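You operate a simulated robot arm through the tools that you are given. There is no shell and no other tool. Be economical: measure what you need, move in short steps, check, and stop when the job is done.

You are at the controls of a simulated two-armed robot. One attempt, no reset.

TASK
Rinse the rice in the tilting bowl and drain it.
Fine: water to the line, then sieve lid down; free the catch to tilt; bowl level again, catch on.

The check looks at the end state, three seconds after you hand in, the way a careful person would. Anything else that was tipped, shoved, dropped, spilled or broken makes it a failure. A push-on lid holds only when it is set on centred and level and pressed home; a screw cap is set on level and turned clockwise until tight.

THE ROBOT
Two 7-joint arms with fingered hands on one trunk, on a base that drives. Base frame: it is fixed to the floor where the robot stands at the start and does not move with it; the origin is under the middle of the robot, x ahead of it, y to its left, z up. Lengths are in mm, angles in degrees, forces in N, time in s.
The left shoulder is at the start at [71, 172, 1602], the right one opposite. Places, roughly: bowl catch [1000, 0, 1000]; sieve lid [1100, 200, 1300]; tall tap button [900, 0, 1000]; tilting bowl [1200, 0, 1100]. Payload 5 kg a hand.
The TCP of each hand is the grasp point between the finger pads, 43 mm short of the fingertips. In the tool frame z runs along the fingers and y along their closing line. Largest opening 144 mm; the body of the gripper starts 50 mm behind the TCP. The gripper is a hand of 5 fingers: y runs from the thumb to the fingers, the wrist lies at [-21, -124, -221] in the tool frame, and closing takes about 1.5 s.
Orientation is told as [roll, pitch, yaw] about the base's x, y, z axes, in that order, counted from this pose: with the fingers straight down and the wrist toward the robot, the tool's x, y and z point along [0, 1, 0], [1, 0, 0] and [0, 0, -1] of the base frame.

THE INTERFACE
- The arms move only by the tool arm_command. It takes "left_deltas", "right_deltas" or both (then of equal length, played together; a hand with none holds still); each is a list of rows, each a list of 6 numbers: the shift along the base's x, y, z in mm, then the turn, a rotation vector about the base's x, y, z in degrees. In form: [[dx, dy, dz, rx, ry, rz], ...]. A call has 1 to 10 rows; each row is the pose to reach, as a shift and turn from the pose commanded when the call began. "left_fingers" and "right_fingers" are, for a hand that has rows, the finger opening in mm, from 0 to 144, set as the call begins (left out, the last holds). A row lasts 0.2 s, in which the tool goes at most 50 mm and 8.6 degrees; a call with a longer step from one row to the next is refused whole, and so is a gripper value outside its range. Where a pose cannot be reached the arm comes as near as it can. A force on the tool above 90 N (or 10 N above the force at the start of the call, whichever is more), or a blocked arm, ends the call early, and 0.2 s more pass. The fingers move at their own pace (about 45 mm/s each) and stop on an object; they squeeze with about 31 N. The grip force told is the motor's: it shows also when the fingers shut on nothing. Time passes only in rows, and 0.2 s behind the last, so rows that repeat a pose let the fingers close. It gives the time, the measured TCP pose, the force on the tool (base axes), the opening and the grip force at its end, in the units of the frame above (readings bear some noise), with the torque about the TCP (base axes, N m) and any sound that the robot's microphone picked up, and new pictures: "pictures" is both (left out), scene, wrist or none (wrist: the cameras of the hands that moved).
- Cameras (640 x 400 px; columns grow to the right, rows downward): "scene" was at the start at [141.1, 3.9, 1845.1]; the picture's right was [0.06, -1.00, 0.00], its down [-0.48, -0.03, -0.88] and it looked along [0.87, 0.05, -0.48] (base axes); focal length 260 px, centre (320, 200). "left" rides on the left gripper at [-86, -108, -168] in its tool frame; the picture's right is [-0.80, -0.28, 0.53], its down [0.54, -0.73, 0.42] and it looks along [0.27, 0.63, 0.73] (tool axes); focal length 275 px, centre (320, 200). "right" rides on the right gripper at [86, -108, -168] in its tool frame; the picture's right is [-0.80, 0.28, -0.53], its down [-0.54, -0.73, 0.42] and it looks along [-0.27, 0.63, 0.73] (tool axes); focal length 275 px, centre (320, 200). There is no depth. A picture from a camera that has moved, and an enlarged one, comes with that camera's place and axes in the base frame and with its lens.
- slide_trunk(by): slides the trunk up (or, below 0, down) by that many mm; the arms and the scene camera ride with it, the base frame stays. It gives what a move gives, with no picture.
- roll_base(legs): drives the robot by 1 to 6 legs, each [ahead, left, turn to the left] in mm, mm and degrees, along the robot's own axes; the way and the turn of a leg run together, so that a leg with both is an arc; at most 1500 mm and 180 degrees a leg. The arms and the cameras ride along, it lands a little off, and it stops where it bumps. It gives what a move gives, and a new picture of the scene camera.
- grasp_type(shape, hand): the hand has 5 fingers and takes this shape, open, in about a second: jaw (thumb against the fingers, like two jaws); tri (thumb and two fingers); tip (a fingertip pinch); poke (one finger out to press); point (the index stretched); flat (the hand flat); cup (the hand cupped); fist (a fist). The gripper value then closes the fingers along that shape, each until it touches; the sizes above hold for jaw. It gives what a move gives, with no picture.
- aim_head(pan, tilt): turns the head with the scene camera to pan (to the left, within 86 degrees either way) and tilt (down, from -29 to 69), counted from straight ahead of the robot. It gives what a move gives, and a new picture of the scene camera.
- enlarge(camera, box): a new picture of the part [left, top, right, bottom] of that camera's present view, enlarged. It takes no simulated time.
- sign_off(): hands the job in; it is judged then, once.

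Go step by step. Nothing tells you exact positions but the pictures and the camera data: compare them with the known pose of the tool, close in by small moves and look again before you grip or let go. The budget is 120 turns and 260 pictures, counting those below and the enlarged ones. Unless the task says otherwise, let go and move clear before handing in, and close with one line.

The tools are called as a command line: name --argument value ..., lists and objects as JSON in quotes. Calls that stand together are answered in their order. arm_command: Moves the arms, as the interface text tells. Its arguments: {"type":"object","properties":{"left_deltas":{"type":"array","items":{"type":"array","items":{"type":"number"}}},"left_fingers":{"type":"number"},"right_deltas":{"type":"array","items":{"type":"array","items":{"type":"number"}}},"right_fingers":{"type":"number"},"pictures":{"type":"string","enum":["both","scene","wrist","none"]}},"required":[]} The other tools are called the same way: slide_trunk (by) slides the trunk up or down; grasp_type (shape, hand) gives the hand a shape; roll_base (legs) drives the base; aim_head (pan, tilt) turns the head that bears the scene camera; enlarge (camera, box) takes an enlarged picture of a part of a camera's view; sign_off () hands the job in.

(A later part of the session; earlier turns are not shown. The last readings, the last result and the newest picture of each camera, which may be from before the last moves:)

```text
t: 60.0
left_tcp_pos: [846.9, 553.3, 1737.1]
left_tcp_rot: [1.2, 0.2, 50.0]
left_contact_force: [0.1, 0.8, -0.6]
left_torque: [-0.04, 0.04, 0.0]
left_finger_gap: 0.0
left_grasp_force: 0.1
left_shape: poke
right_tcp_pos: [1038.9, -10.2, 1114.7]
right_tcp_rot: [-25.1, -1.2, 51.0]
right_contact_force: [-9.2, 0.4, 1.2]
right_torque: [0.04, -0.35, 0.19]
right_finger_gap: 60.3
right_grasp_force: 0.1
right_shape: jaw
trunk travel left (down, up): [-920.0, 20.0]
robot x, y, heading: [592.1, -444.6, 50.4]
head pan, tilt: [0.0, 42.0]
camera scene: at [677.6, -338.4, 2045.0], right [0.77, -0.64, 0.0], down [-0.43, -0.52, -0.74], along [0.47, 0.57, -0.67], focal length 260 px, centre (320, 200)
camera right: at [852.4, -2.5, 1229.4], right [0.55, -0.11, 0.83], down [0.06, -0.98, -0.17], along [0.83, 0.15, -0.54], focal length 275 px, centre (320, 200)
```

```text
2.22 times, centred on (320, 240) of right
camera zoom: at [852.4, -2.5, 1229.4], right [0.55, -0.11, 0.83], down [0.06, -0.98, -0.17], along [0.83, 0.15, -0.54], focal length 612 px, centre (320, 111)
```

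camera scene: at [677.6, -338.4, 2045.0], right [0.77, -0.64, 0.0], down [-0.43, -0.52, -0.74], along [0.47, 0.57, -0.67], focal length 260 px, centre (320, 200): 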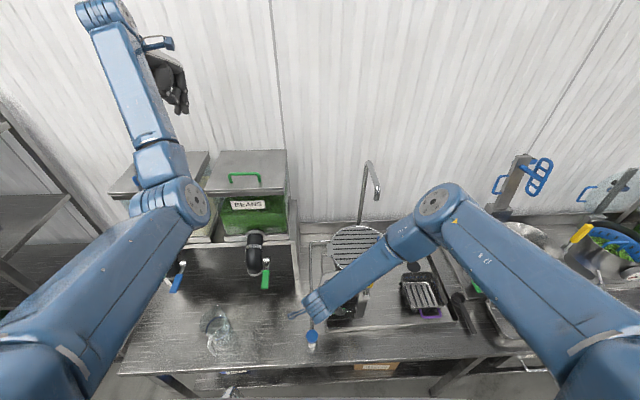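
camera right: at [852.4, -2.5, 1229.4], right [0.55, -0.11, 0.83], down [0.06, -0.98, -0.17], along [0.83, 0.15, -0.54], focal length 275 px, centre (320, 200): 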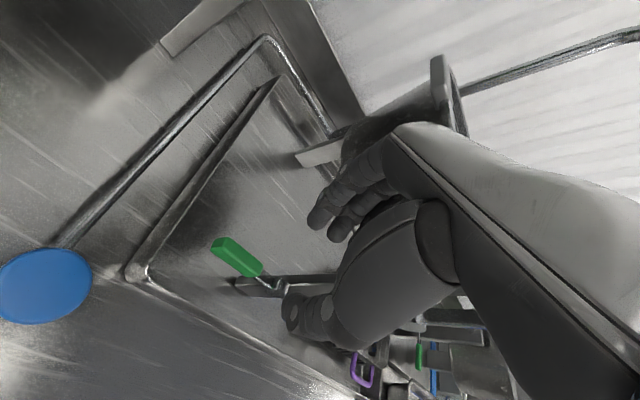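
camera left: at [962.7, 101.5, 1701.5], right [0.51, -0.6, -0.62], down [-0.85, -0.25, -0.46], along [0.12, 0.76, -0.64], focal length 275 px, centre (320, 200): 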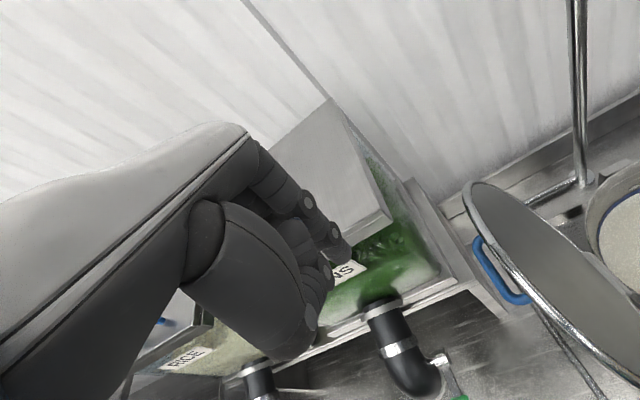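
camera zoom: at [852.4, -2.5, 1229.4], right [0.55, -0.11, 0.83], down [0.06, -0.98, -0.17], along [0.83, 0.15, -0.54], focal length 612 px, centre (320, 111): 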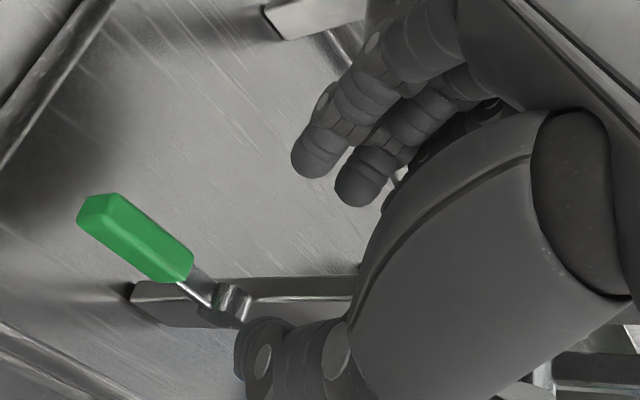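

A side force of 9 N shows the hand brushing something (likely bowl wall). Back off toward the robot, then use a fingertip pinch shape which is slimmer.

arm_command --right_deltas '[[-10, -12, 5, 0, 0, 0], [-24, -32, 10, 0, 0, 0]]' --pictures "none"

grasp_type --shape "tip" --hand "right"

arm_command --right_deltas '[[0, 0, 0, 0, 0, 0]]' --pictures "wrist"

enlarge --camera "right" --box '[190, 150, 450, 330]'

```text
t: 60.6
left_tcp_pos: [844.6, 549.7, 1738.5]
left_tcp_rot: [1.1, 0.0, 50.1]
left_contact_force: [-0.4, 0.0, -0.8]
left_torque: [0.0, -0.01, 0.0]
left_finger_gap: 0.0
left_grasp_force: 0.1
left_shape: poke
right_tcp_pos: [1013.8, -43.3, 1130.8]
right_tcp_rot: [-24.9, -1.4, 50.7]
right_contact_force: [0.3, -0.9, -0.1]
right_torque: [0.02, -0.05, 0.02]
right_finger_gap: 60.5
right_grasp_force: 0.1
right_shape: jaw
trunk travel left (down, up): [-920.0, 20.0]
robot x, y, heading: [592.1, -444.5, 50.5]
head pan, tilt: [0.0, 42.0]
```

```text
t: 61.5
left_tcp_pos: [847.0, 552.7, 1737.0]
left_tcp_rot: [1.1, 0.2, 50.2]
left_contact_force: [-0.6, 1.4, 0.7]
left_torque: [-0.03, 0.0, -0.02]
left_finger_gap: 0.4
left_grasp_force: 0.0
left_shape: poke
right_tcp_pos: [1014.6, -41.0, 1129.3]
right_tcp_rot: [-25.0, -1.2, 50.8]
right_contact_force: [0.3, -0.1, -0.2]
right_torque: [-0.03, 0.0, 0.01]
right_finger_gap: 143.6
right_grasp_force: 0.1
right_shape: tip
trunk travel left (down, up): [-920.0, 20.0]
robot x, y, heading: [592.4, -442.0, 50.4]
head pan, tilt: [0.0, 42.0]
```

```text
t: 61.9
left_tcp_pos: [847.3, 552.6, 1737.4]
left_tcp_rot: [1.2, 0.1, 50.1]
left_contact_force: [0.8, 0.4, -0.5]
left_torque: [-0.05, 0.01, 0.01]
left_finger_gap: 0.3
left_grasp_force: 0.0
left_shape: poke
right_tcp_pos: [1014.4, -40.0, 1128.4]
right_tcp_rot: [-25.0, -1.2, 50.8]
right_contact_force: [0.0, -0.2, 0.0]
right_torque: [-0.02, 0.02, 0.01]
right_finger_gap: 143.8
right_grasp_force: 0.0
right_shape: tip
trunk travel left (down, up): [-920.0, 20.0]
robot x, y, heading: [593.4, -441.3, 50.7]
head pan, tilt: [0.0, 42.0]
camera right: at [827.7, -33.7, 1243.0], right [0.55, -0.11, 0.83], down [0.06, -0.98, -0.17], along [0.83, 0.15, -0.54], focal length 275 px, centre (320, 200)
```

right: 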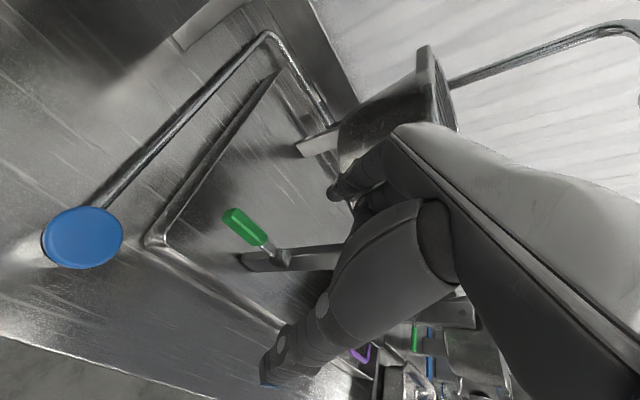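

```text
2.22 times, centred on (320, 240) of right
camera zoom: at [827.7, -33.7, 1243.0], right [0.55, -0.11, 0.83], down [0.06, -0.98, -0.17], along [0.83, 0.15, -0.54], focal length 612 px, centre (320, 111)
```

zoom: 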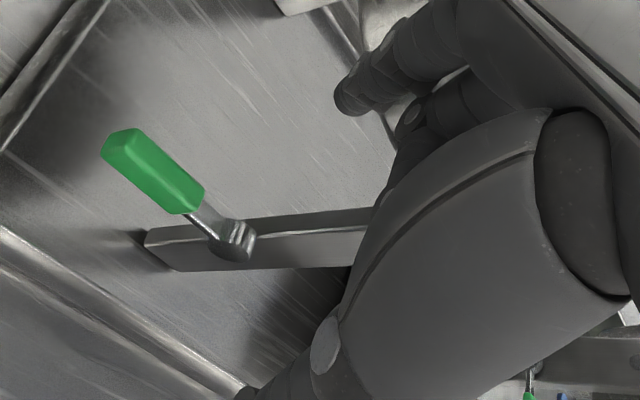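

arm_command --right_deltas '[[0, 0, 0, 0, 0, 0], [0, 0, 0, 0, 0, 0], [0, 0, 0, 0, 0, 0], [8, 18, -10, 0, 0, 0], [16, 36, -30, 0, 0, 0], [16, 36, -50, 0, 0, 0]]' --right_fingers 50 --pictures "both"

enlarge --camera "right" --box '[190, 150, 450, 330]'

```text
t: 63.3
left_tcp_pos: [847.2, 552.8, 1737.2]
left_tcp_rot: [1.1, 0.2, 50.0]
left_contact_force: [0.4, 0.4, -0.6]
left_torque: [0.03, 0.03, 0.0]
left_finger_gap: 0.0
left_grasp_force: 0.0
left_shape: poke
right_tcp_pos: [1032.0, -7.5, 1078.6]
right_tcp_rot: [-25.0, -1.1, 50.8]
right_contact_force: [0.6, 0.7, -0.6]
right_torque: [-0.03, -0.01, -0.03]
right_finger_gap: 50.8
right_grasp_force: 0.0
right_shape: tip
trunk travel left (down, up): [-920.0, 20.0]
robot x, y, heading: [589.7, -442.0, 50.4]
head pan, tilt: [0.0, 42.0]
camera scene: at [677.5, -338.8, 2045.0], right [0.77, -0.64, 0.0], down [-0.43, -0.52, -0.74], along [0.47, 0.57, -0.67], focal length 260 px, centre (320, 200)
camera right: at [845.7, 0.3, 1191.8], right [0.55, -0.11, 0.83], down [0.06, -0.98, -0.17], along [0.83, 0.15, -0.54], focal length 275 px, centre (320, 200)
```

scene: 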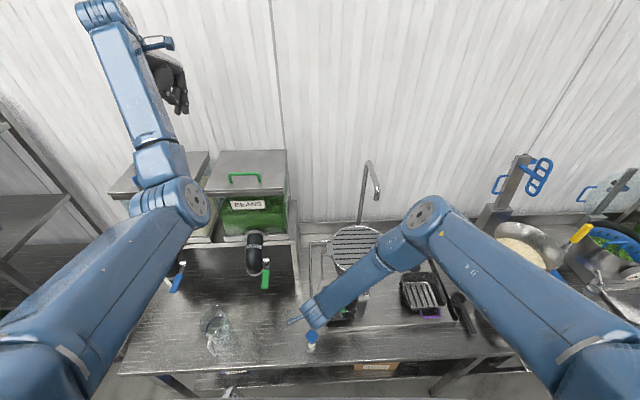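
right: 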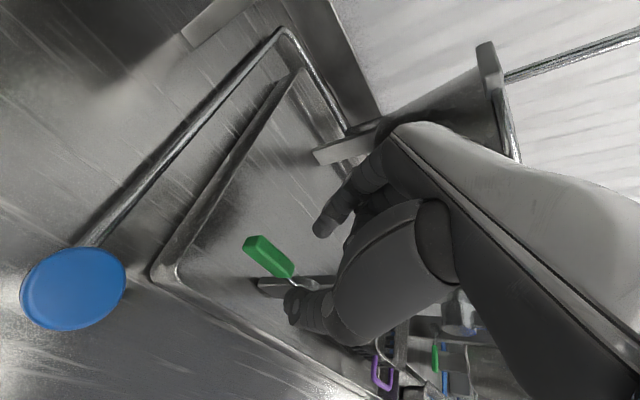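

```text
2.22 times, centred on (320, 240) of right
camera zoom: at [845.7, 0.3, 1191.8], right [0.55, -0.11, 0.83], down [0.06, -0.98, -0.17], along [0.83, 0.15, -0.54], focal length 612 px, centre (320, 111)
```

zoom: 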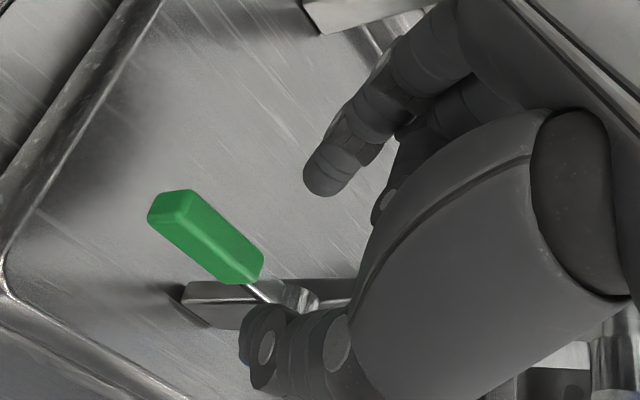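

arm_command --right_deltas '[[2, 3, -20, 0, 0, 0], [3, 4, -40, 0, 0, 0], [3, 4, -58, 0, 0, 0], [3, 4, -66, 0, 0, 0]]' --pictures "wrist"

enlarge --camera "right" --box '[190, 150, 450, 330]'

```text
t: 64.3
left_tcp_pos: [845.8, 551.9, 1736.3]
left_tcp_rot: [1.3, 0.2, 50.1]
left_contact_force: [0.3, -0.5, -0.8]
left_torque: [0.01, 0.0, -0.01]
left_finger_gap: 0.0
left_grasp_force: 0.1
left_shape: poke
right_tcp_pos: [1033.4, -3.0, 1010.7]
right_tcp_rot: [-25.0, -1.1, 50.8]
right_contact_force: [0.4, 0.6, 0.0]
right_torque: [0.01, -0.02, -0.02]
right_finger_gap: 50.7
right_grasp_force: 0.0
right_shape: tip
trunk travel left (down, up): [-920.0, 20.0]
robot x, y, heading: [590.5, -442.0, 50.5]
head pan, tilt: [0.0, 42.0]
camera right: at [846.9, 4.5, 1123.9], right [0.55, -0.11, 0.83], down [0.06, -0.98, -0.17], along [0.83, 0.15, -0.54], focal length 275 px, centre (320, 200)
```

right: 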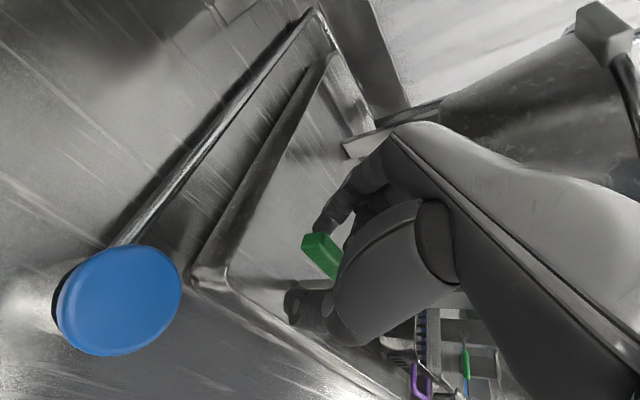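

```text
2.22 times, centred on (320, 240) of right
camera zoom: at [846.9, 4.5, 1123.9], right [0.55, -0.11, 0.83], down [0.06, -0.98, -0.17], along [0.83, 0.15, -0.54], focal length 612 px, centre (320, 111)
```

zoom: 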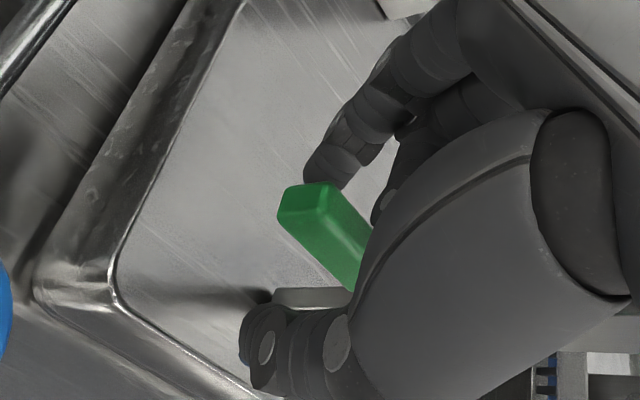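

The lever sits between thumb and index. Close on it.

arm_command --right_deltas '[[0, 0, 0, 0, 0, 0], [0, 0, 0, 0, 0, 0], [0, 0, 0, 0, 0, 0], [0, 0, 0, 0, 0, 0], [0, 0, 0, 0, 0, 0]]' --right_fingers 8 --pictures "wrist"

enlarge --camera "right" --box '[190, 150, 450, 330]'

```text
t: 65.5
left_tcp_pos: [846.4, 551.4, 1736.8]
left_tcp_rot: [1.1, 0.2, 50.1]
left_contact_force: [0.8, 0.2, -0.4]
left_torque: [-0.01, 0.0, 0.02]
left_finger_gap: 0.2
left_grasp_force: 0.1
left_shape: poke
right_tcp_pos: [1033.1, -2.7, 1009.8]
right_tcp_rot: [-25.0, -1.3, 50.8]
right_contact_force: [-0.9, -0.5, 0.5]
right_torque: [-0.02, 0.03, -0.02]
right_finger_gap: 8.3
right_grasp_force: 0.0
right_shape: tip
trunk travel left (down, up): [-920.0, 20.0]
robot x, y, heading: [589.5, -439.9, 50.4]
head pan, tilt: [0.0, 42.0]
camera right: at [847.0, 5.0, 1123.9], right [0.55, -0.11, 0.83], down [0.06, -0.98, -0.17], along [0.83, 0.15, -0.54], focal length 275 px, centre (320, 200)
```

right: 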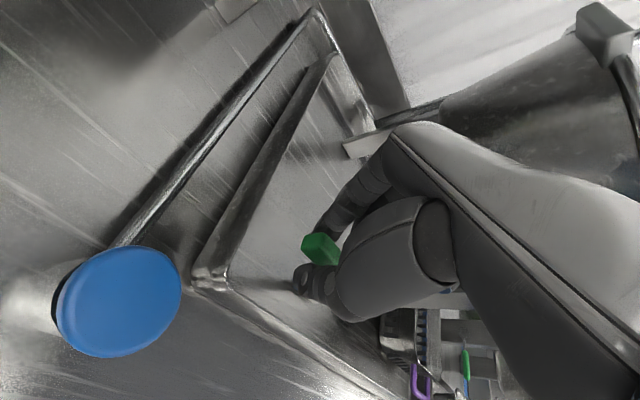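

```text
2.22 times, centred on (320, 240) of right
camera zoom: at [847.0, 5.0, 1123.9], right [0.55, -0.11, 0.83], down [0.06, -0.98, -0.17], along [0.83, 0.15, -0.54], focal length 612 px, centre (320, 111)
```

zoom: 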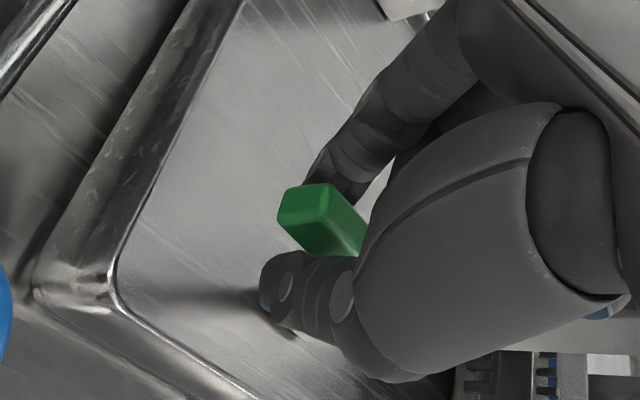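

arm_command --right_deltas '[[0, 0, 0, 0, 0, 0], [0, 0, 0, 0, 0, 0], [0, 0, 0, 0, 0, 0]]' --right_fingers 0 --pictures "wrist"

enlarge --camera "right" --box '[250, 190, 400, 310]'

```text
t: 66.3
left_tcp_pos: [846.8, 551.7, 1738.4]
left_tcp_rot: [1.3, 0.2, 50.1]
left_contact_force: [1.0, 0.2, 0.3]
left_torque: [0.01, 0.03, 0.02]
left_finger_gap: 0.0
left_grasp_force: 0.0
left_shape: poke
right_tcp_pos: [1032.6, -3.0, 1009.2]
right_tcp_rot: [-24.9, -1.2, 50.8]
right_contact_force: [1.5, -2.7, -1.4]
right_torque: [-0.06, 0.0, -0.09]
right_finger_gap: 9.2
right_grasp_force: 30.9
right_shape: tip
trunk travel left (down, up): [-920.0, 20.0]
robot x, y, heading: [594.5, -440.2, 50.6]
head pan, tilt: [0.0, 42.0]
camera right: at [847.4, 4.5, 1123.8], right [0.55, -0.11, 0.83], down [0.06, -0.98, -0.17], along [0.83, 0.15, -0.54], focal length 275 px, centre (320, 200)
```

right: 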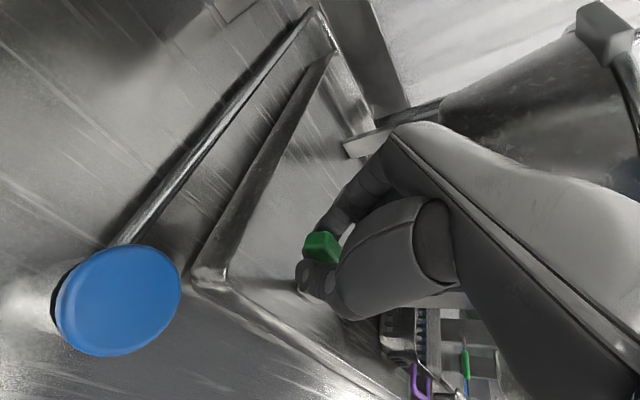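

```text
3.33 times, centred on (325, 250) of right
camera zoom: at [847.4, 4.5, 1123.8], right [0.55, -0.11, 0.83], down [0.06, -0.98, -0.17], along [0.83, 0.15, -0.54], focal length 918 px, centre (303, 33)
```

zoom: 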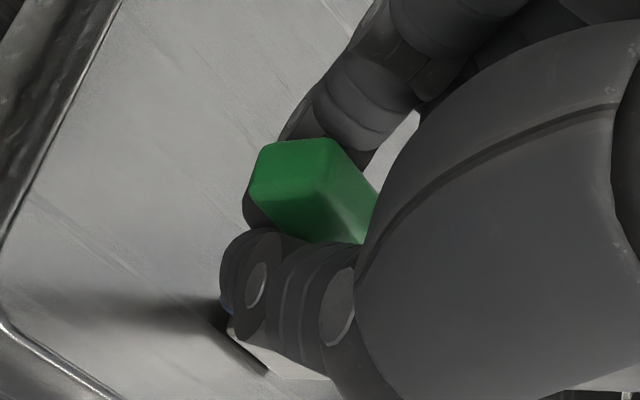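

Gripped (31 N). Try lifting the lever gently along an arc.

arm_command --right_deltas '[[0, 0, 7, 0, 0, 0], [1, -1, 13, 0, 0, 0], [2, -1.5, 20, 0, 0, 0], [4, -3, 27, 0, 0, 0]]' --pictures "wrist"

enlarge --camera "scene" --box '[300, 240, 400, 340]'

```text
t: 67.3
left_tcp_pos: [846.5, 551.3, 1736.6]
left_tcp_rot: [1.2, 0.2, 50.1]
left_contact_force: [0.5, 0.1, 0.1]
left_torque: [0.04, 0.02, 0.03]
left_finger_gap: 0.0
left_grasp_force: 0.1
left_shape: poke
right_tcp_pos: [1036.6, -4.6, 1037.3]
right_tcp_rot: [-25.0, -1.2, 50.9]
right_contact_force: [-2.6, -1.3, -3.2]
right_torque: [0.29, 0.11, 0.0]
right_finger_gap: 9.3
right_grasp_force: 31.2
right_shape: tip
trunk travel left (down, up): [-920.0, 20.0]
robot x, y, heading: [595.2, -444.3, 50.5]
head pan, tilt: [0.0, 42.0]
camera right: at [850.9, 2.1, 1151.1], right [0.55, -0.11, 0.83], down [0.06, -0.98, -0.17], along [0.83, 0.15, -0.54], focal length 275 px, centre (320, 200)
```

right: 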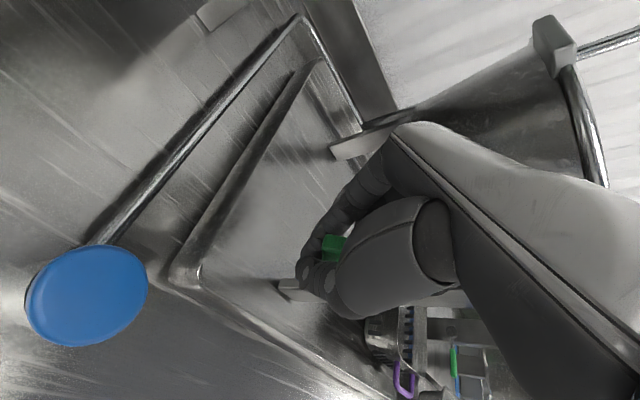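

```text
4.00 times, centred on (350, 290) of scene
camera zoom: at [677.7, -339.8, 2045.0], right [0.77, -0.64, 0.0], down [-0.43, -0.52, -0.74], along [0.47, 0.57, -0.67], focal length 1040 px, centre (200, -160)
```

zoom: 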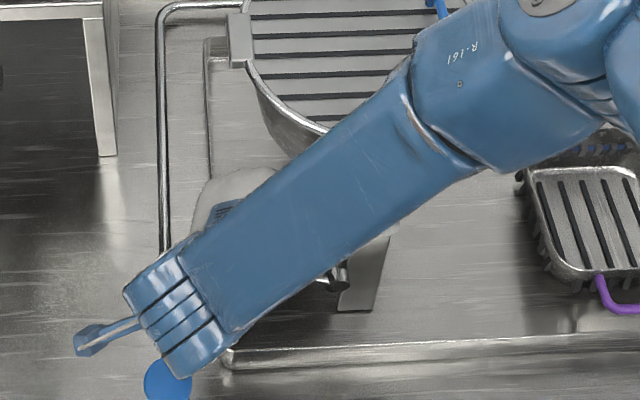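

Lever lifts freely. Continue the arc.

arm_command --right_deltas '[[4, -3, 11, 0, 0, 0], [10.5, -7.7, 22, 0, 0, 0], [18, -13.4, 32, 0, 0, 0], [27, -20, 39.7, 0, 0, 0], [32, -23.5, 43, 0, 0, 0]]' --pictures "both"

```text
t: 68.5
left_tcp_pos: [840.9, 561.8, 1732.9]
left_tcp_rot: [1.0, 0.4, 50.3]
left_contact_force: [-0.4, 0.8, 0.8]
left_torque: [-0.09, -0.02, 0.02]
left_finger_gap: 0.0
left_grasp_force: 0.1
left_shape: poke
right_tcp_pos: [1060.4, -25.6, 1079.1]
right_tcp_rot: [-25.1, -0.9, 51.2]
right_contact_force: [-30.1, 11.8, -10.1]
right_torque: [0.47, 1.21, -0.11]
right_finger_gap: 8.8
right_grasp_force: 31.5
right_shape: tip
trunk travel left (down, up): [-920.0, 20.0]
robot x, y, heading: [594.5, -445.1, 50.3]
head pan, tilt: [0.0, 42.0]
camera scene: at [672.3, -329.5, 2044.6], right [0.77, -0.63, 0.0], down [-0.42, -0.52, -0.74], along [0.47, 0.57, -0.67], focal length 260 px, centre (320, 200)
camera right: at [875.7, -17.3, 1194.4], right [0.56, -0.1, 0.82], down [0.07, -0.98, -0.16], along [0.83, 0.15, -0.54], focal length 275 px, centre (320, 200)
```

scene: 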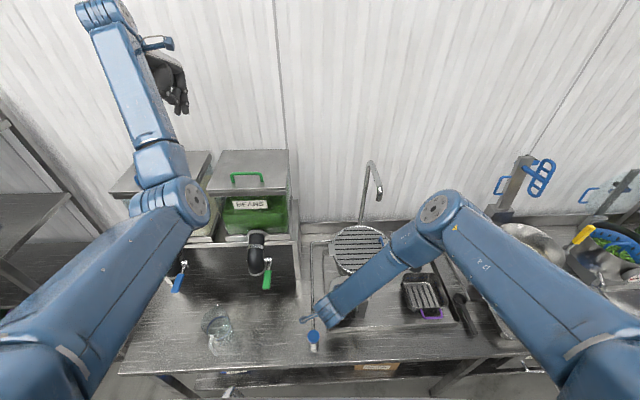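
right: 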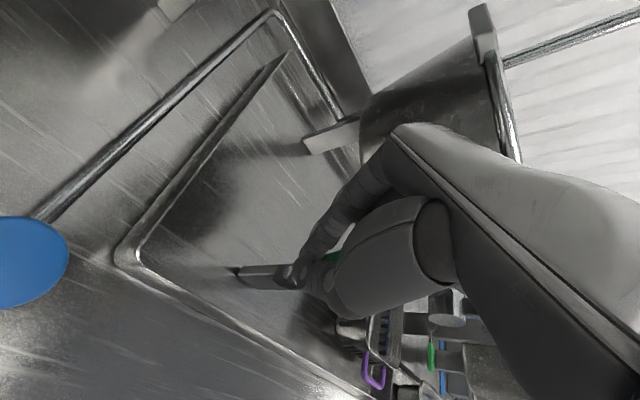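

enlarge --camera "right" --box '[210, 170, 470, 350]'

enlarge --camera "scene" --box '[290, 220, 420, 350]'

```text
2.22 times, centred on (340, 260) of right
camera zoom: at [875.7, -17.3, 1194.4], right [0.56, -0.1, 0.82], down [0.07, -0.98, -0.16], along [0.83, 0.15, -0.54], focal length 612 px, centre (276, 67)
```

zoom: 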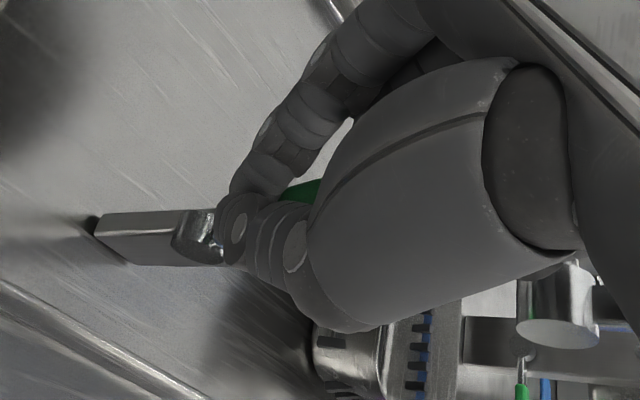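

```text
3.08 times, centred on (355, 285) of scene
camera zoom: at [672.3, -329.5, 2044.6], right [0.77, -0.63, 0.0], down [-0.42, -0.52, -0.74], along [0.47, 0.57, -0.67], focal length 800 px, centre (212, -62)
```

zoom: 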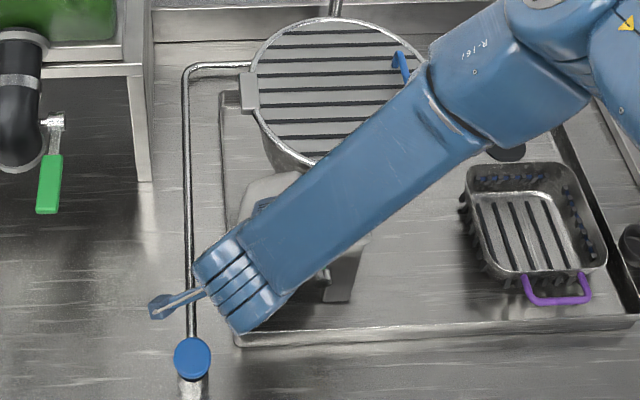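

Resistance at about 60°. Release, withdraw along the hand axis, and look where the lever stays.

arm_command --right_deltas '[[-4, 3, 0, 0, 0, 0], [-4, 3, 0, 0, 0, 0], [-4, 3, 0, 0, 0, 0], [-4, 3, 0, 0, 0, 0], [-14, 10, 18, 0, 0, 0], [-28, 18, 40, 0, 0, 0], [-42, 20, 60, 0, 0, 0], [-60, 10, 70, 0, 0, 0], [-85, -20, 80, 0, 0, 0]]' --right_fingers 50 --pictures "both"

enlarge --camera "right" --box '[210, 170, 470, 350]'

```text
t: 70.5
left_tcp_pos: [847.3, 551.4, 1737.7]
left_tcp_rot: [1.2, 0.1, 50.2]
left_contact_force: [-0.2, 0.3, 0.6]
left_torque: [0.02, 0.02, 0.01]
left_finger_gap: 0.0
left_grasp_force: 0.1
left_shape: poke
right_tcp_pos: [986.1, -51.0, 1159.6]
right_tcp_rot: [-25.0, -1.2, 50.7]
right_contact_force: [-0.4, 0.3, -0.8]
right_torque: [-0.01, 0.0, 0.0]
right_finger_gap: 49.9
right_grasp_force: 0.0
right_shape: tip
trunk travel left (down, up): [-920.0, 20.0]
robot x, y, heading: [589.0, -441.0, 50.5]
head pan, tilt: [0.0, 42.0]
camera scene: at [678.1, -341.4, 2045.1], right [0.77, -0.64, 0.0], down [-0.43, -0.52, -0.74], along [0.47, 0.57, -0.67], focal length 260 px, centre (320, 200)
camera right: at [800.6, -42.4, 1272.6], right [0.55, -0.11, 0.83], down [0.06, -0.98, -0.17], along [0.83, 0.15, -0.54], focal length 275 px, centre (320, 200)
```

scene: 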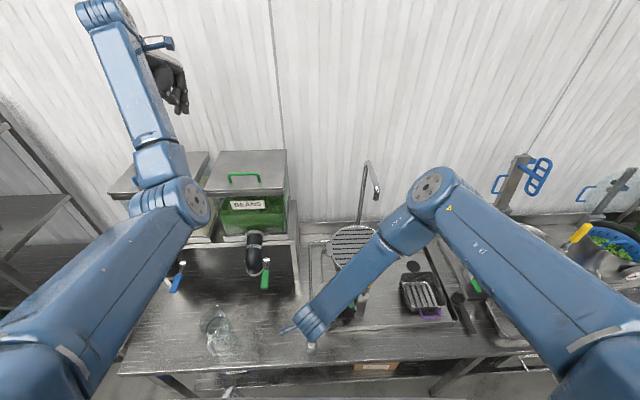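
right: 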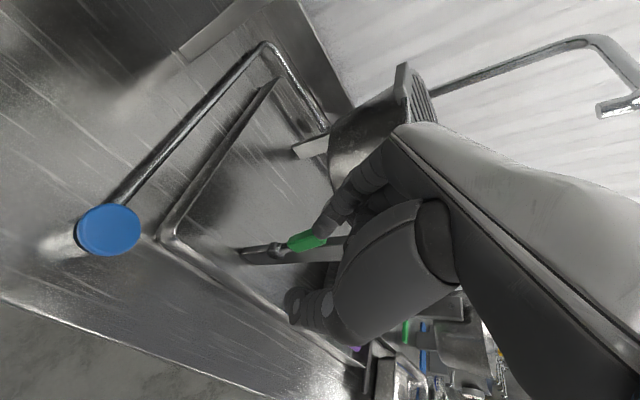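

```text
2.22 times, centred on (340, 260) of right
camera zoom: at [800.6, -42.4, 1272.6], right [0.55, -0.11, 0.83], down [0.06, -0.98, -0.17], along [0.83, 0.15, -0.54], focal length 612 px, centre (276, 67)
```

zoom: 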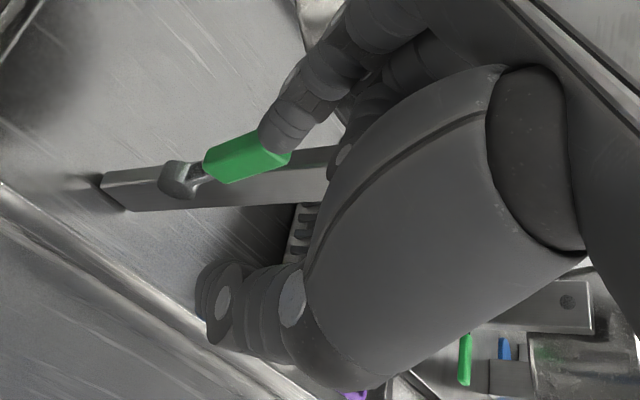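

The lever now stands vertical, so the catch looks free. I'll withdraw upward, straighten the hand and make a fist to push the yellow handle to the right (drain side).

arm_command --right_deltas '[[-10, -5, 25, 0, 0, 0], [-15, -5, 60, 4, 5, 0], [-15, -5, 100, 8, 10, 0], [-10, 0, 130, 12, 15, 0], [0, 5, 150, 14.9, 20.1, 0]]' --pictures "none"

grasp_type --shape "fist" --hand "right"

arm_command --right_deltas '[[0, 0, 0, 0, 0, 0]]' --pictures "both"

enlarge --camera "scene" --box '[290, 210, 420, 340]'

```text
t: 71.7
left_tcp_pos: [847.2, 550.8, 1736.9]
left_tcp_rot: [1.1, 0.3, 50.1]
left_contact_force: [0.3, -1.4, -0.2]
left_torque: [0.01, 0.03, 0.03]
left_finger_gap: 0.0
left_grasp_force: 0.0
left_shape: poke
right_tcp_pos: [985.5, -45.9, 1307.4]
right_tcp_rot: [0.2, 0.1, 50.6]
right_contact_force: [-0.4, -0.3, -0.2]
right_torque: [0.02, 0.0, 0.04]
right_finger_gap: 49.9
right_grasp_force: 0.1
right_shape: tip
trunk travel left (down, up): [-920.0, 20.0]
robot x, y, heading: [592.9, -439.7, 50.7]
head pan, tilt: [0.0, 42.0]
```

```text
t: 72.6
left_tcp_pos: [846.8, 552.1, 1737.1]
left_tcp_rot: [1.2, 0.2, 50.1]
left_contact_force: [1.0, -0.2, -0.7]
left_torque: [0.01, 0.01, -0.02]
left_finger_gap: 0.0
left_grasp_force: 0.1
left_shape: poke
right_tcp_pos: [985.6, -45.1, 1308.3]
right_tcp_rot: [-0.1, 0.0, 50.6]
right_contact_force: [0.2, -0.6, -0.2]
right_torque: [0.0, 0.02, -0.01]
right_finger_gap: 0.3
right_grasp_force: 0.1
right_shape: fist
trunk travel left (down, up): [-920.0, 20.0]
robot x, y, heading: [594.2, -437.5, 50.3]
head pan, tilt: [0.0, 42.0]
```

```text
t: 73.0
left_tcp_pos: [847.2, 553.3, 1736.9]
left_tcp_rot: [1.2, 0.3, 50.1]
left_contact_force: [0.7, 1.0, -0.9]
left_torque: [-0.01, 0.03, 0.01]
left_finger_gap: 0.0
left_grasp_force: 0.0
left_shape: poke
right_tcp_pos: [984.7, -44.9, 1307.9]
right_tcp_rot: [0.1, 0.0, 50.5]
right_contact_force: [-0.3, -0.6, 0.2]
right_torque: [-0.01, -0.02, -0.02]
right_finger_gap: 0.1
right_grasp_force: 0.1
right_shape: fist
trunk travel left (down, up): [-920.0, 20.0]
robot x, y, heading: [589.5, -441.1, 50.6]
head pan, tilt: [0.0, 42.0]
camera scene: at [677.3, -339.4, 2045.0], right [0.77, -0.64, 0.0], down [-0.43, -0.52, -0.74], along [0.47, 0.57, -0.67], focal length 260 px, centre (320, 200)
camera right: at [848.8, -74.4, 1476.1], right [0.8, -0.29, 0.53], down [-0.04, -0.91, -0.42], along [0.6, 0.31, -0.73], focal length 275 px, centre (320, 200)
```

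scene: 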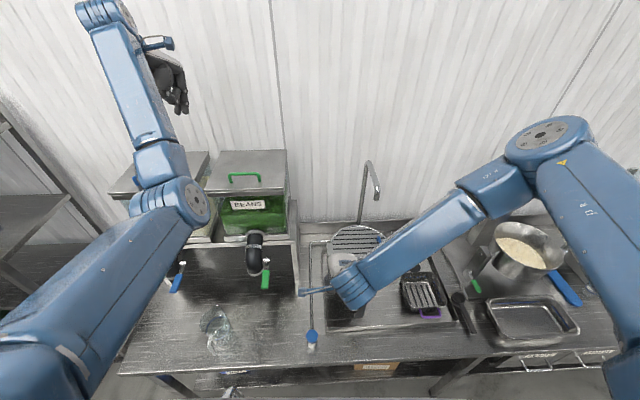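
right: 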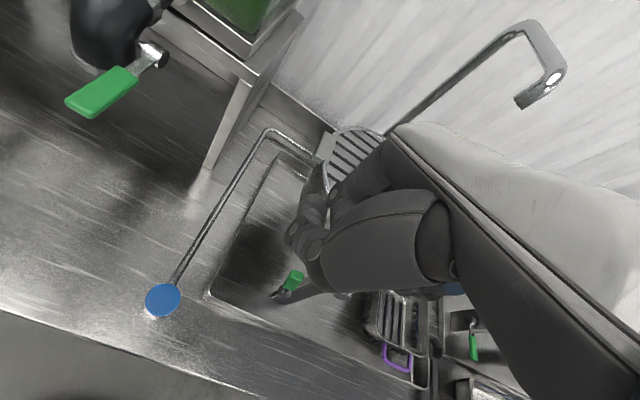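

```text
3.08 times, centred on (355, 275) of scene
camera zoom: at [677.3, -339.4, 2045.0], right [0.77, -0.64, 0.0], down [-0.43, -0.52, -0.74], along [0.47, 0.57, -0.67], focal length 800 px, centre (212, -31)
```

zoom: 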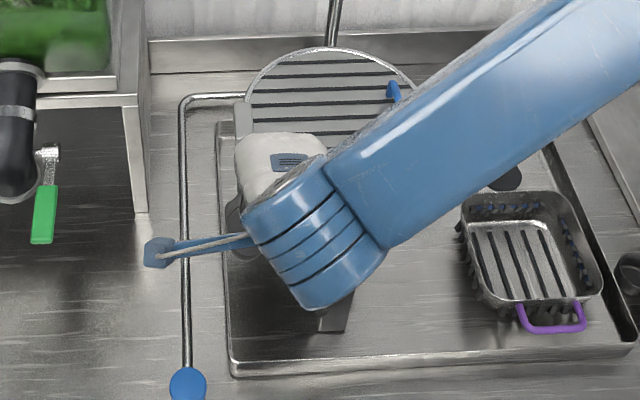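

arm_command --right_deltas '[[12, 17, -10, 0, 0, 0], [24, 33, -30, 0, 0, 0], [36, 24, -30, 0, 0, 0], [48, 15, -30, 0, 0, 0], [60, 6, -30, 0, 0, 0]]' --pictures "wrist"

enlarge --camera "scene" --box '[290, 210, 420, 340]'

```text
t: 74.2
left_tcp_pos: [846.8, 550.6, 1738.2]
left_tcp_rot: [1.2, 0.2, 50.1]
left_contact_force: [-0.3, -0.3, 0.0]
left_torque: [0.03, 0.02, -0.01]
left_finger_gap: 0.0
left_grasp_force: 0.2
left_shape: poke
right_tcp_pos: [1044.4, -40.1, 1278.7]
right_tcp_rot: [0.1, -0.1, 50.5]
right_contact_force: [0.1, -0.7, 0.4]
right_torque: [-0.01, -0.02, 0.0]
right_finger_gap: 0.0
right_grasp_force: 0.0
right_shape: fist
trunk travel left (down, up): [-920.0, 20.0]
robot x, y, heading: [591.9, -440.2, 50.5]
head pan, tilt: [0.0, 42.0]
camera right: at [908.0, -69.7, 1447.6], right [0.8, -0.29, 0.53], down [-0.04, -0.9, -0.42], along [0.6, 0.31, -0.73], focal length 275 px, centre (320, 200)
```

right: 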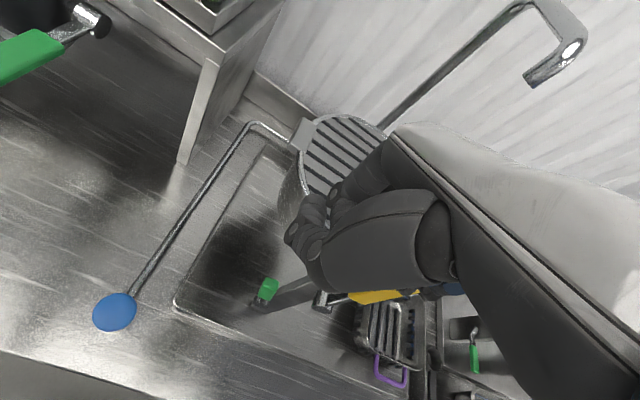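

```text
3.08 times, centred on (355, 275) of scene
camera zoom: at [678.3, -341.1, 2045.1], right [0.77, -0.64, 0.0], down [-0.43, -0.52, -0.74], along [0.47, 0.57, -0.67], focal length 800 px, centre (212, -31)
```

zoom: 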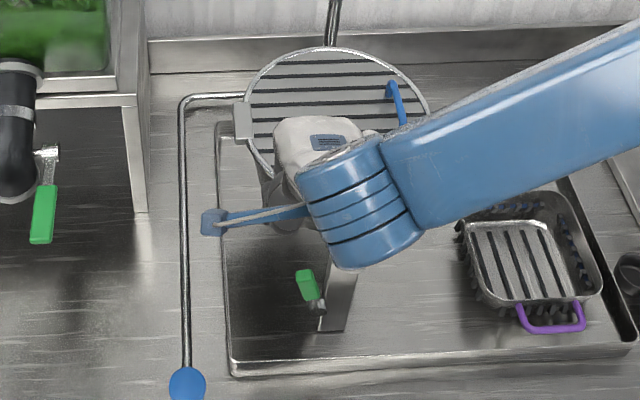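

Lever is leaning near vertical. Test whether the bowl is free by gently pushing the yellow handle to the right.

arm_command --right_deltas '[[8, -6, 0, 0, 0, 0], [16, -12, 0, 0, 0, 0], [24, -18, 0, 0, 0, 0], [32, -24, 0, 0, 0, 0], [40, -30, 0, 0, 0, 0]]' --pictures "wrist"

enlarge --camera "scene" --box '[290, 210, 420, 340]'

```text
t: 75.4
left_tcp_pos: [847.4, 552.2, 1736.7]
left_tcp_rot: [1.2, 0.2, 50.1]
left_contact_force: [0.8, -0.3, -0.3]
left_torque: [-0.01, -0.01, 0.0]
left_finger_gap: 0.0
left_grasp_force: 0.0
left_shape: poke
right_tcp_pos: [1084.2, -68.2, 1278.7]
right_tcp_rot: [0.0, -0.1, 50.4]
right_contact_force: [-1.4, 3.4, -0.5]
right_torque: [-0.06, 0.02, 0.19]
right_finger_gap: 0.1
right_grasp_force: 0.1
right_shape: fist
trunk travel left (down, up): [-920.0, 20.0]
robot x, y, heading: [591.5, -442.3, 50.5]
head pan, tilt: [0.0, 42.0]
camera right: at [947.8, -98.4, 1447.4], right [0.8, -0.29, 0.53], down [-0.04, -0.91, -0.42], along [0.6, 0.31, -0.73], focal length 275 px, centre (320, 200)
```

right: 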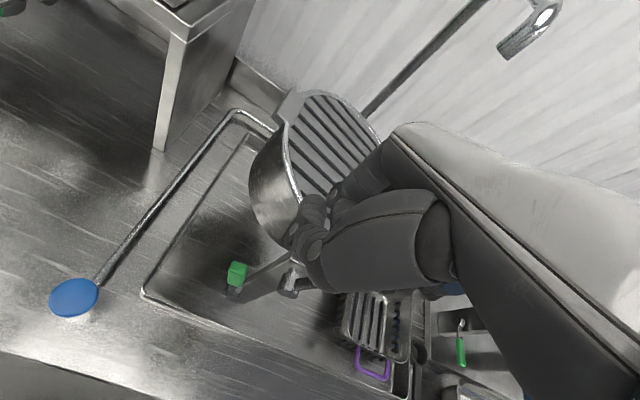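

```text
3.08 times, centred on (355, 275) of scene
camera zoom: at [677.9, -340.4, 2045.1], right [0.77, -0.64, 0.0], down [-0.43, -0.52, -0.74], along [0.47, 0.57, -0.67], focal length 800 px, centre (212, -31)
```

zoom: 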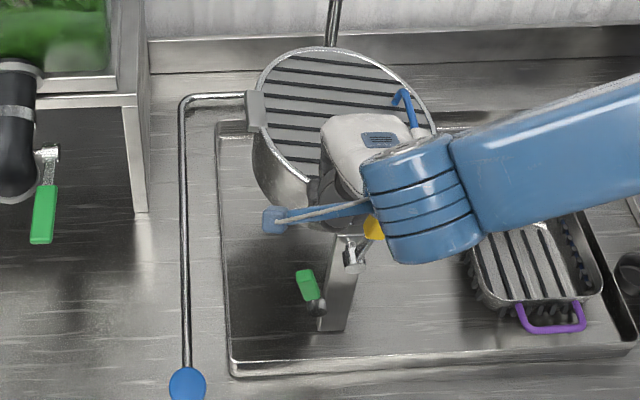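

The catch is free; the bowl tilts easily. Continue along the arc slowly.

arm_command --right_deltas '[[10, -10, -3, 0, 0, 0], [20, -20, -7, 0, 0, 0], [32, -30, -16, 0, 0, 0], [44, -40, -30, 0, 0, 0], [54, -47, -44, 0, 0, 0]]' --pictures "wrist"

enlarge --camera "scene" --box '[290, 210, 420, 340]'

```text
t: 76.6
left_tcp_pos: [846.9, 553.4, 1736.7]
left_tcp_rot: [1.2, 0.3, 50.1]
left_contact_force: [0.4, 0.1, 0.4]
left_torque: [0.0, 0.01, 0.0]
left_finger_gap: 0.1
left_grasp_force: 0.1
left_shape: poke
right_tcp_pos: [1117.1, -98.0, 1263.9]
right_tcp_rot: [-0.1, 0.2, 50.5]
right_contact_force: [-0.5, 1.1, 0.6]
right_torque: [-0.03, 0.0, 0.02]
right_finger_gap: 0.0
right_grasp_force: 0.1
right_shape: fist
right hand out of reach, approached as far as the arm can: row 4, 5
trunk travel left (down, up): [-920.0, 20.0]
robot x, y, heading: [591.1, -440.8, 50.4]
head pan, tilt: [0.0, 42.0]
camera right: at [981.2, -127.5, 1432.9], right [0.8, -0.29, 0.53], down [-0.04, -0.91, -0.42], along [0.6, 0.31, -0.73], focal length 275 px, centre (320, 200)
```

right: 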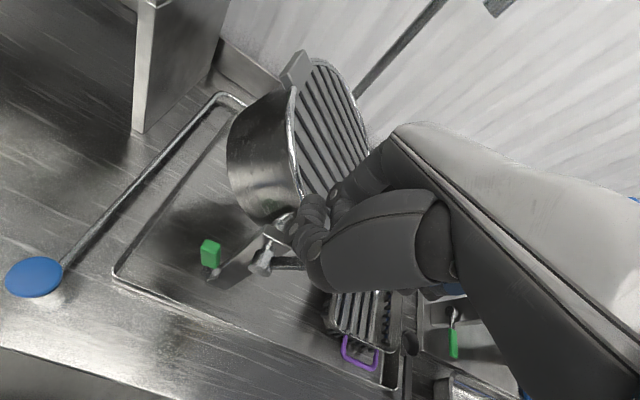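

```text
3.08 times, centred on (355, 275) of scene
camera zoom: at [677.3, -338.9, 2045.0], right [0.77, -0.64, 0.0], down [-0.43, -0.52, -0.74], along [0.47, 0.57, -0.67], focal length 800 px, centre (212, -31)
```

zoom: 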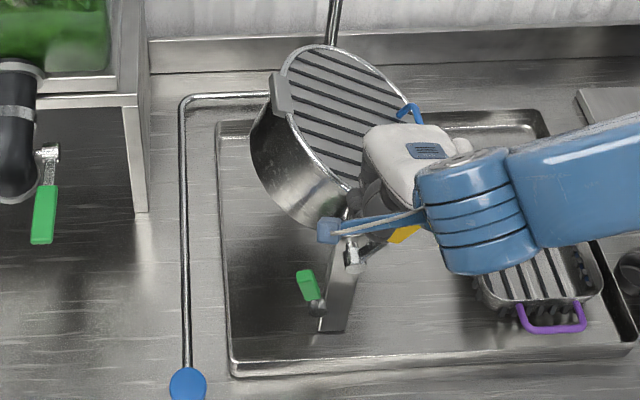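

The arm meets a reach limit going down, so I'll use the trunk to lower the hand onto the handle (60 mm).

slide_trunk --by -50

enlarge --camera "scene" --box '[290, 190, 420, 320]'

enlarge --camera "right" --box '[160, 40, 420, 360]'

```text
t: 77.2
left_tcp_pos: [850.3, 543.9, 1715.6]
left_tcp_rot: [1.3, 0.0, 49.8]
left_contact_force: [0.6, -0.3, 1.1]
left_torque: [0.01, 0.0, -0.01]
left_finger_gap: 0.0
left_grasp_force: 0.0
left_shape: poke
right_tcp_pos: [1130.2, -102.2, 1247.0]
right_tcp_rot: [-0.5, -1.3, 49.7]
right_contact_force: [0.3, -9.1, 14.4]
right_torque: [-0.09, -0.72, -0.34]
right_finger_gap: 0.0
right_grasp_force: 0.0
right_shape: fist
trunk travel left (down, up): [-894.0, 46.0]
robot x, y, heading: [595.3, -441.5, 49.9]
head pan, tilt: [0.0, 42.0]
stopped: the force on the tool passed its limit (the readings are from after the stop); the commanded pose is now the measured one
```

```text
3.08 times, centred on (355, 255) of scene
camera zoom: at [678.0, -348.1, 2018.7], right [0.77, -0.64, 0.0], down [-0.43, -0.51, -0.74], along [0.47, 0.57, -0.67], focal length 800 px, centre (212, 31)
```

zoom: 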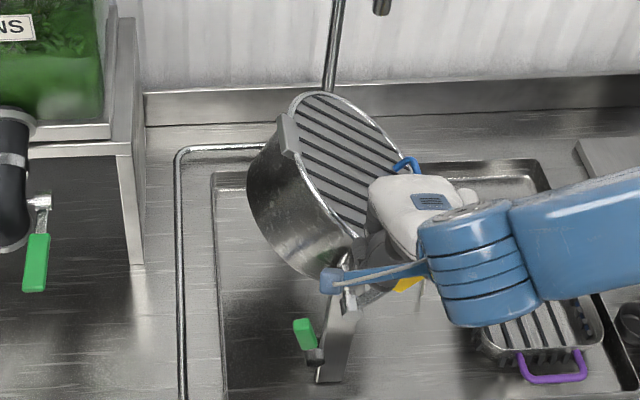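

```text
1.25 times, centred on (290, 200) of right
camera zoom: at [989.9, -131.3, 1411.6], right [0.78, -0.31, 0.55], down [-0.05, -0.9, -0.43], along [0.63, 0.31, -0.72], focal length 344 px, centre (358, 200)
```

zoom: 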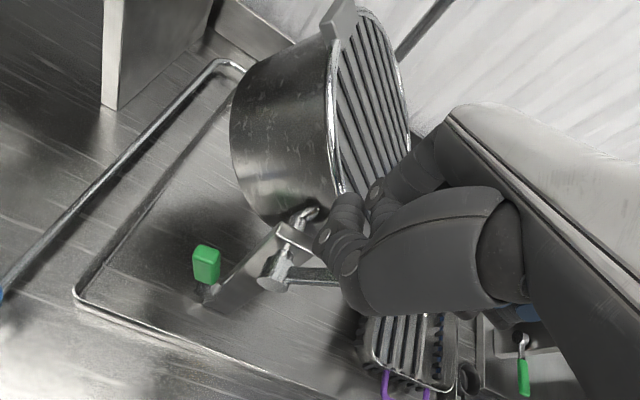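

Bowl is at about 60°. Back off slightly from the lid toward me and continue pushing the handle over.

arm_command --right_deltas '[[-5, -6, 0, 0, 0, 0], [-9, -12, 0, 0, 0, 0], [0, -18, -10, 0, 0, 0], [6, -23, -20, 0, 0, 0], [14, -29, -32, 0, 0, 0], [22, -35, -45, 0, 0, 0]]' --pictures "wrist"

enlarge --camera "scene" --box '[290, 190, 420, 320]'

```text
t: 78.6
left_tcp_pos: [850.9, 548.6, 1713.6]
left_tcp_rot: [1.3, 0.1, 49.9]
left_contact_force: [1.0, 1.0, -0.7]
left_torque: [-0.03, -0.04, -0.01]
left_finger_gap: 0.0
left_grasp_force: 0.1
left_shape: poke
right_tcp_pos: [1130.5, -99.2, 1247.0]
right_tcp_rot: [-0.5, -1.1, 49.6]
right_contact_force: [14.9, -9.2, 28.0]
right_torque: [-0.57, -1.02, -0.07]
right_finger_gap: 0.0
right_grasp_force: 0.1
right_shape: fist
right hand out of reach, approached as far as the arm can: row 1, 2, 3, 4, 5, 6
trunk travel left (down, up): [-894.0, 46.0]
robot x, y, heading: [594.6, -444.1, 50.3]
head pan, tilt: [0.0, 42.0]
camera right: at [990.4, -127.9, 1411.5], right [0.78, -0.3, 0.55], down [-0.05, -0.9, -0.43], along [0.63, 0.31, -0.72], focal length 275 px, centre (320, 200)
```

right: 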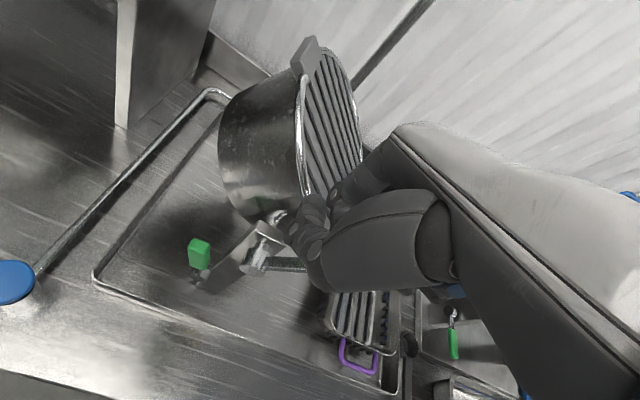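

```text
3.08 times, centred on (355, 255) of scene
camera zoom: at [678.4, -344.0, 2019.2], right [0.77, -0.64, 0.0], down [-0.43, -0.51, -0.74], along [0.47, 0.57, -0.67], focal length 800 px, centre (212, 31)
```

zoom: 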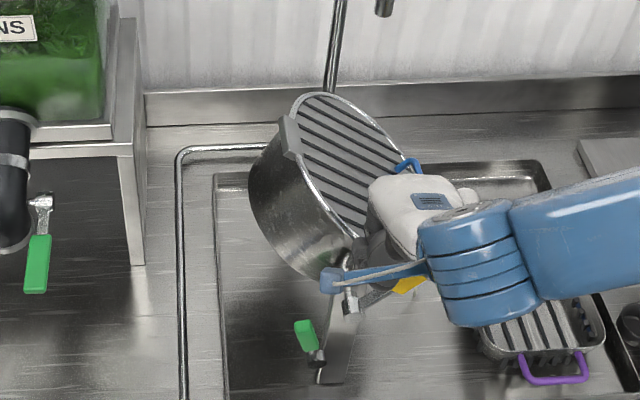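

The arm is folded against its limit; the robot stands too close. I'll unload the hand, drive back 150 mm, and re-approach with more reach.

slide_trunk --by 30

roll_base --legs '[[-170, 0, 0]]'

enlarge --camera "scene" --box '[290, 170, 420, 300]'

```text
t: 79.3
left_tcp_pos: [848.7, 549.1, 1742.0]
left_tcp_rot: [1.3, 0.2, 50.0]
left_contact_force: [-1.2, -1.5, 0.6]
left_torque: [0.02, -0.03, 0.03]
left_finger_gap: 0.0
left_grasp_force: 0.1
left_shape: poke
right_tcp_pos: [1126.5, -98.5, 1275.4]
right_tcp_rot: [-0.5, -1.0, 49.7]
right_contact_force: [-0.4, -0.7, 0.3]
right_torque: [0.03, 0.03, -0.01]
right_finger_gap: 0.0
right_grasp_force: 0.1
right_shape: fist
trunk travel left (down, up): [-924.0, 16.0]
robot x, y, heading: [594.5, -442.0, 50.2]
head pan, tilt: [0.0, 42.0]
```

```text
t: 80.8
left_tcp_pos: [749.9, 427.6, 1736.2]
left_tcp_rot: [1.2, 0.6, 49.7]
left_contact_force: [0.2, 1.1, -1.1]
left_torque: [-0.07, 0.01, 0.0]
left_finger_gap: 0.0
left_grasp_force: 0.1
left_shape: poke
right_tcp_pos: [1025.8, -224.0, 1271.6]
right_tcp_rot: [-0.7, -0.8, 49.5]
right_contact_force: [0.9, 1.4, -0.1]
right_torque: [-0.04, 0.05, 0.0]
right_finger_gap: 0.3
right_grasp_force: 0.0
right_shape: fist
trunk travel left (down, up): [-924.0, 16.0]
robot x, y, heading: [484.1, -571.6, 50.3]
head pan, tilt: [0.0, 42.0]
camera scene: at [575.4, -462.9, 2048.1], right [0.77, -0.64, 0.0], down [-0.43, -0.52, -0.74], along [0.47, 0.57, -0.67], focal length 260 px, centre (320, 200)
```

scene: 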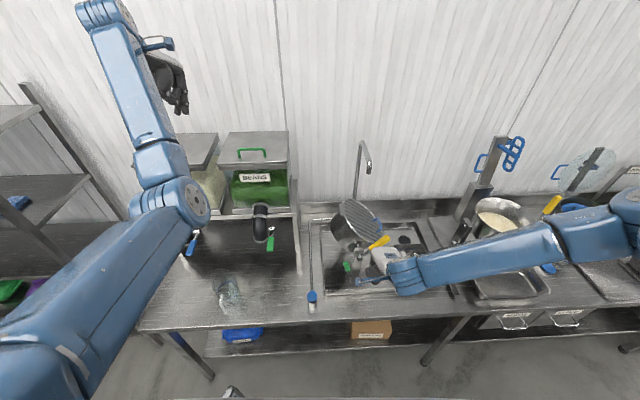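

```text
3.08 times, centred on (355, 235) of scene
camera zoom: at [575.4, -462.9, 2048.1], right [0.77, -0.64, 0.0], down [-0.43, -0.52, -0.74], along [0.47, 0.57, -0.67], focal length 800 px, centre (212, 92)
```

zoom: 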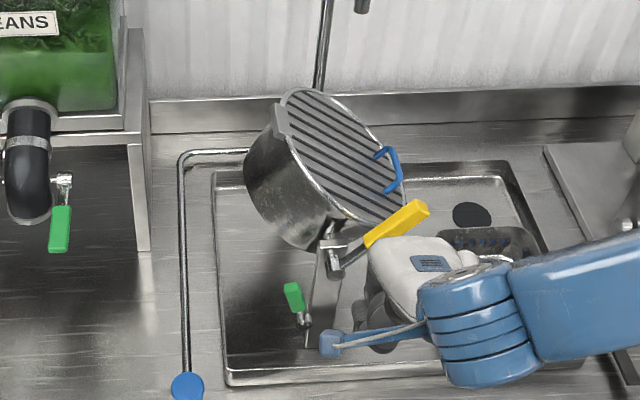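

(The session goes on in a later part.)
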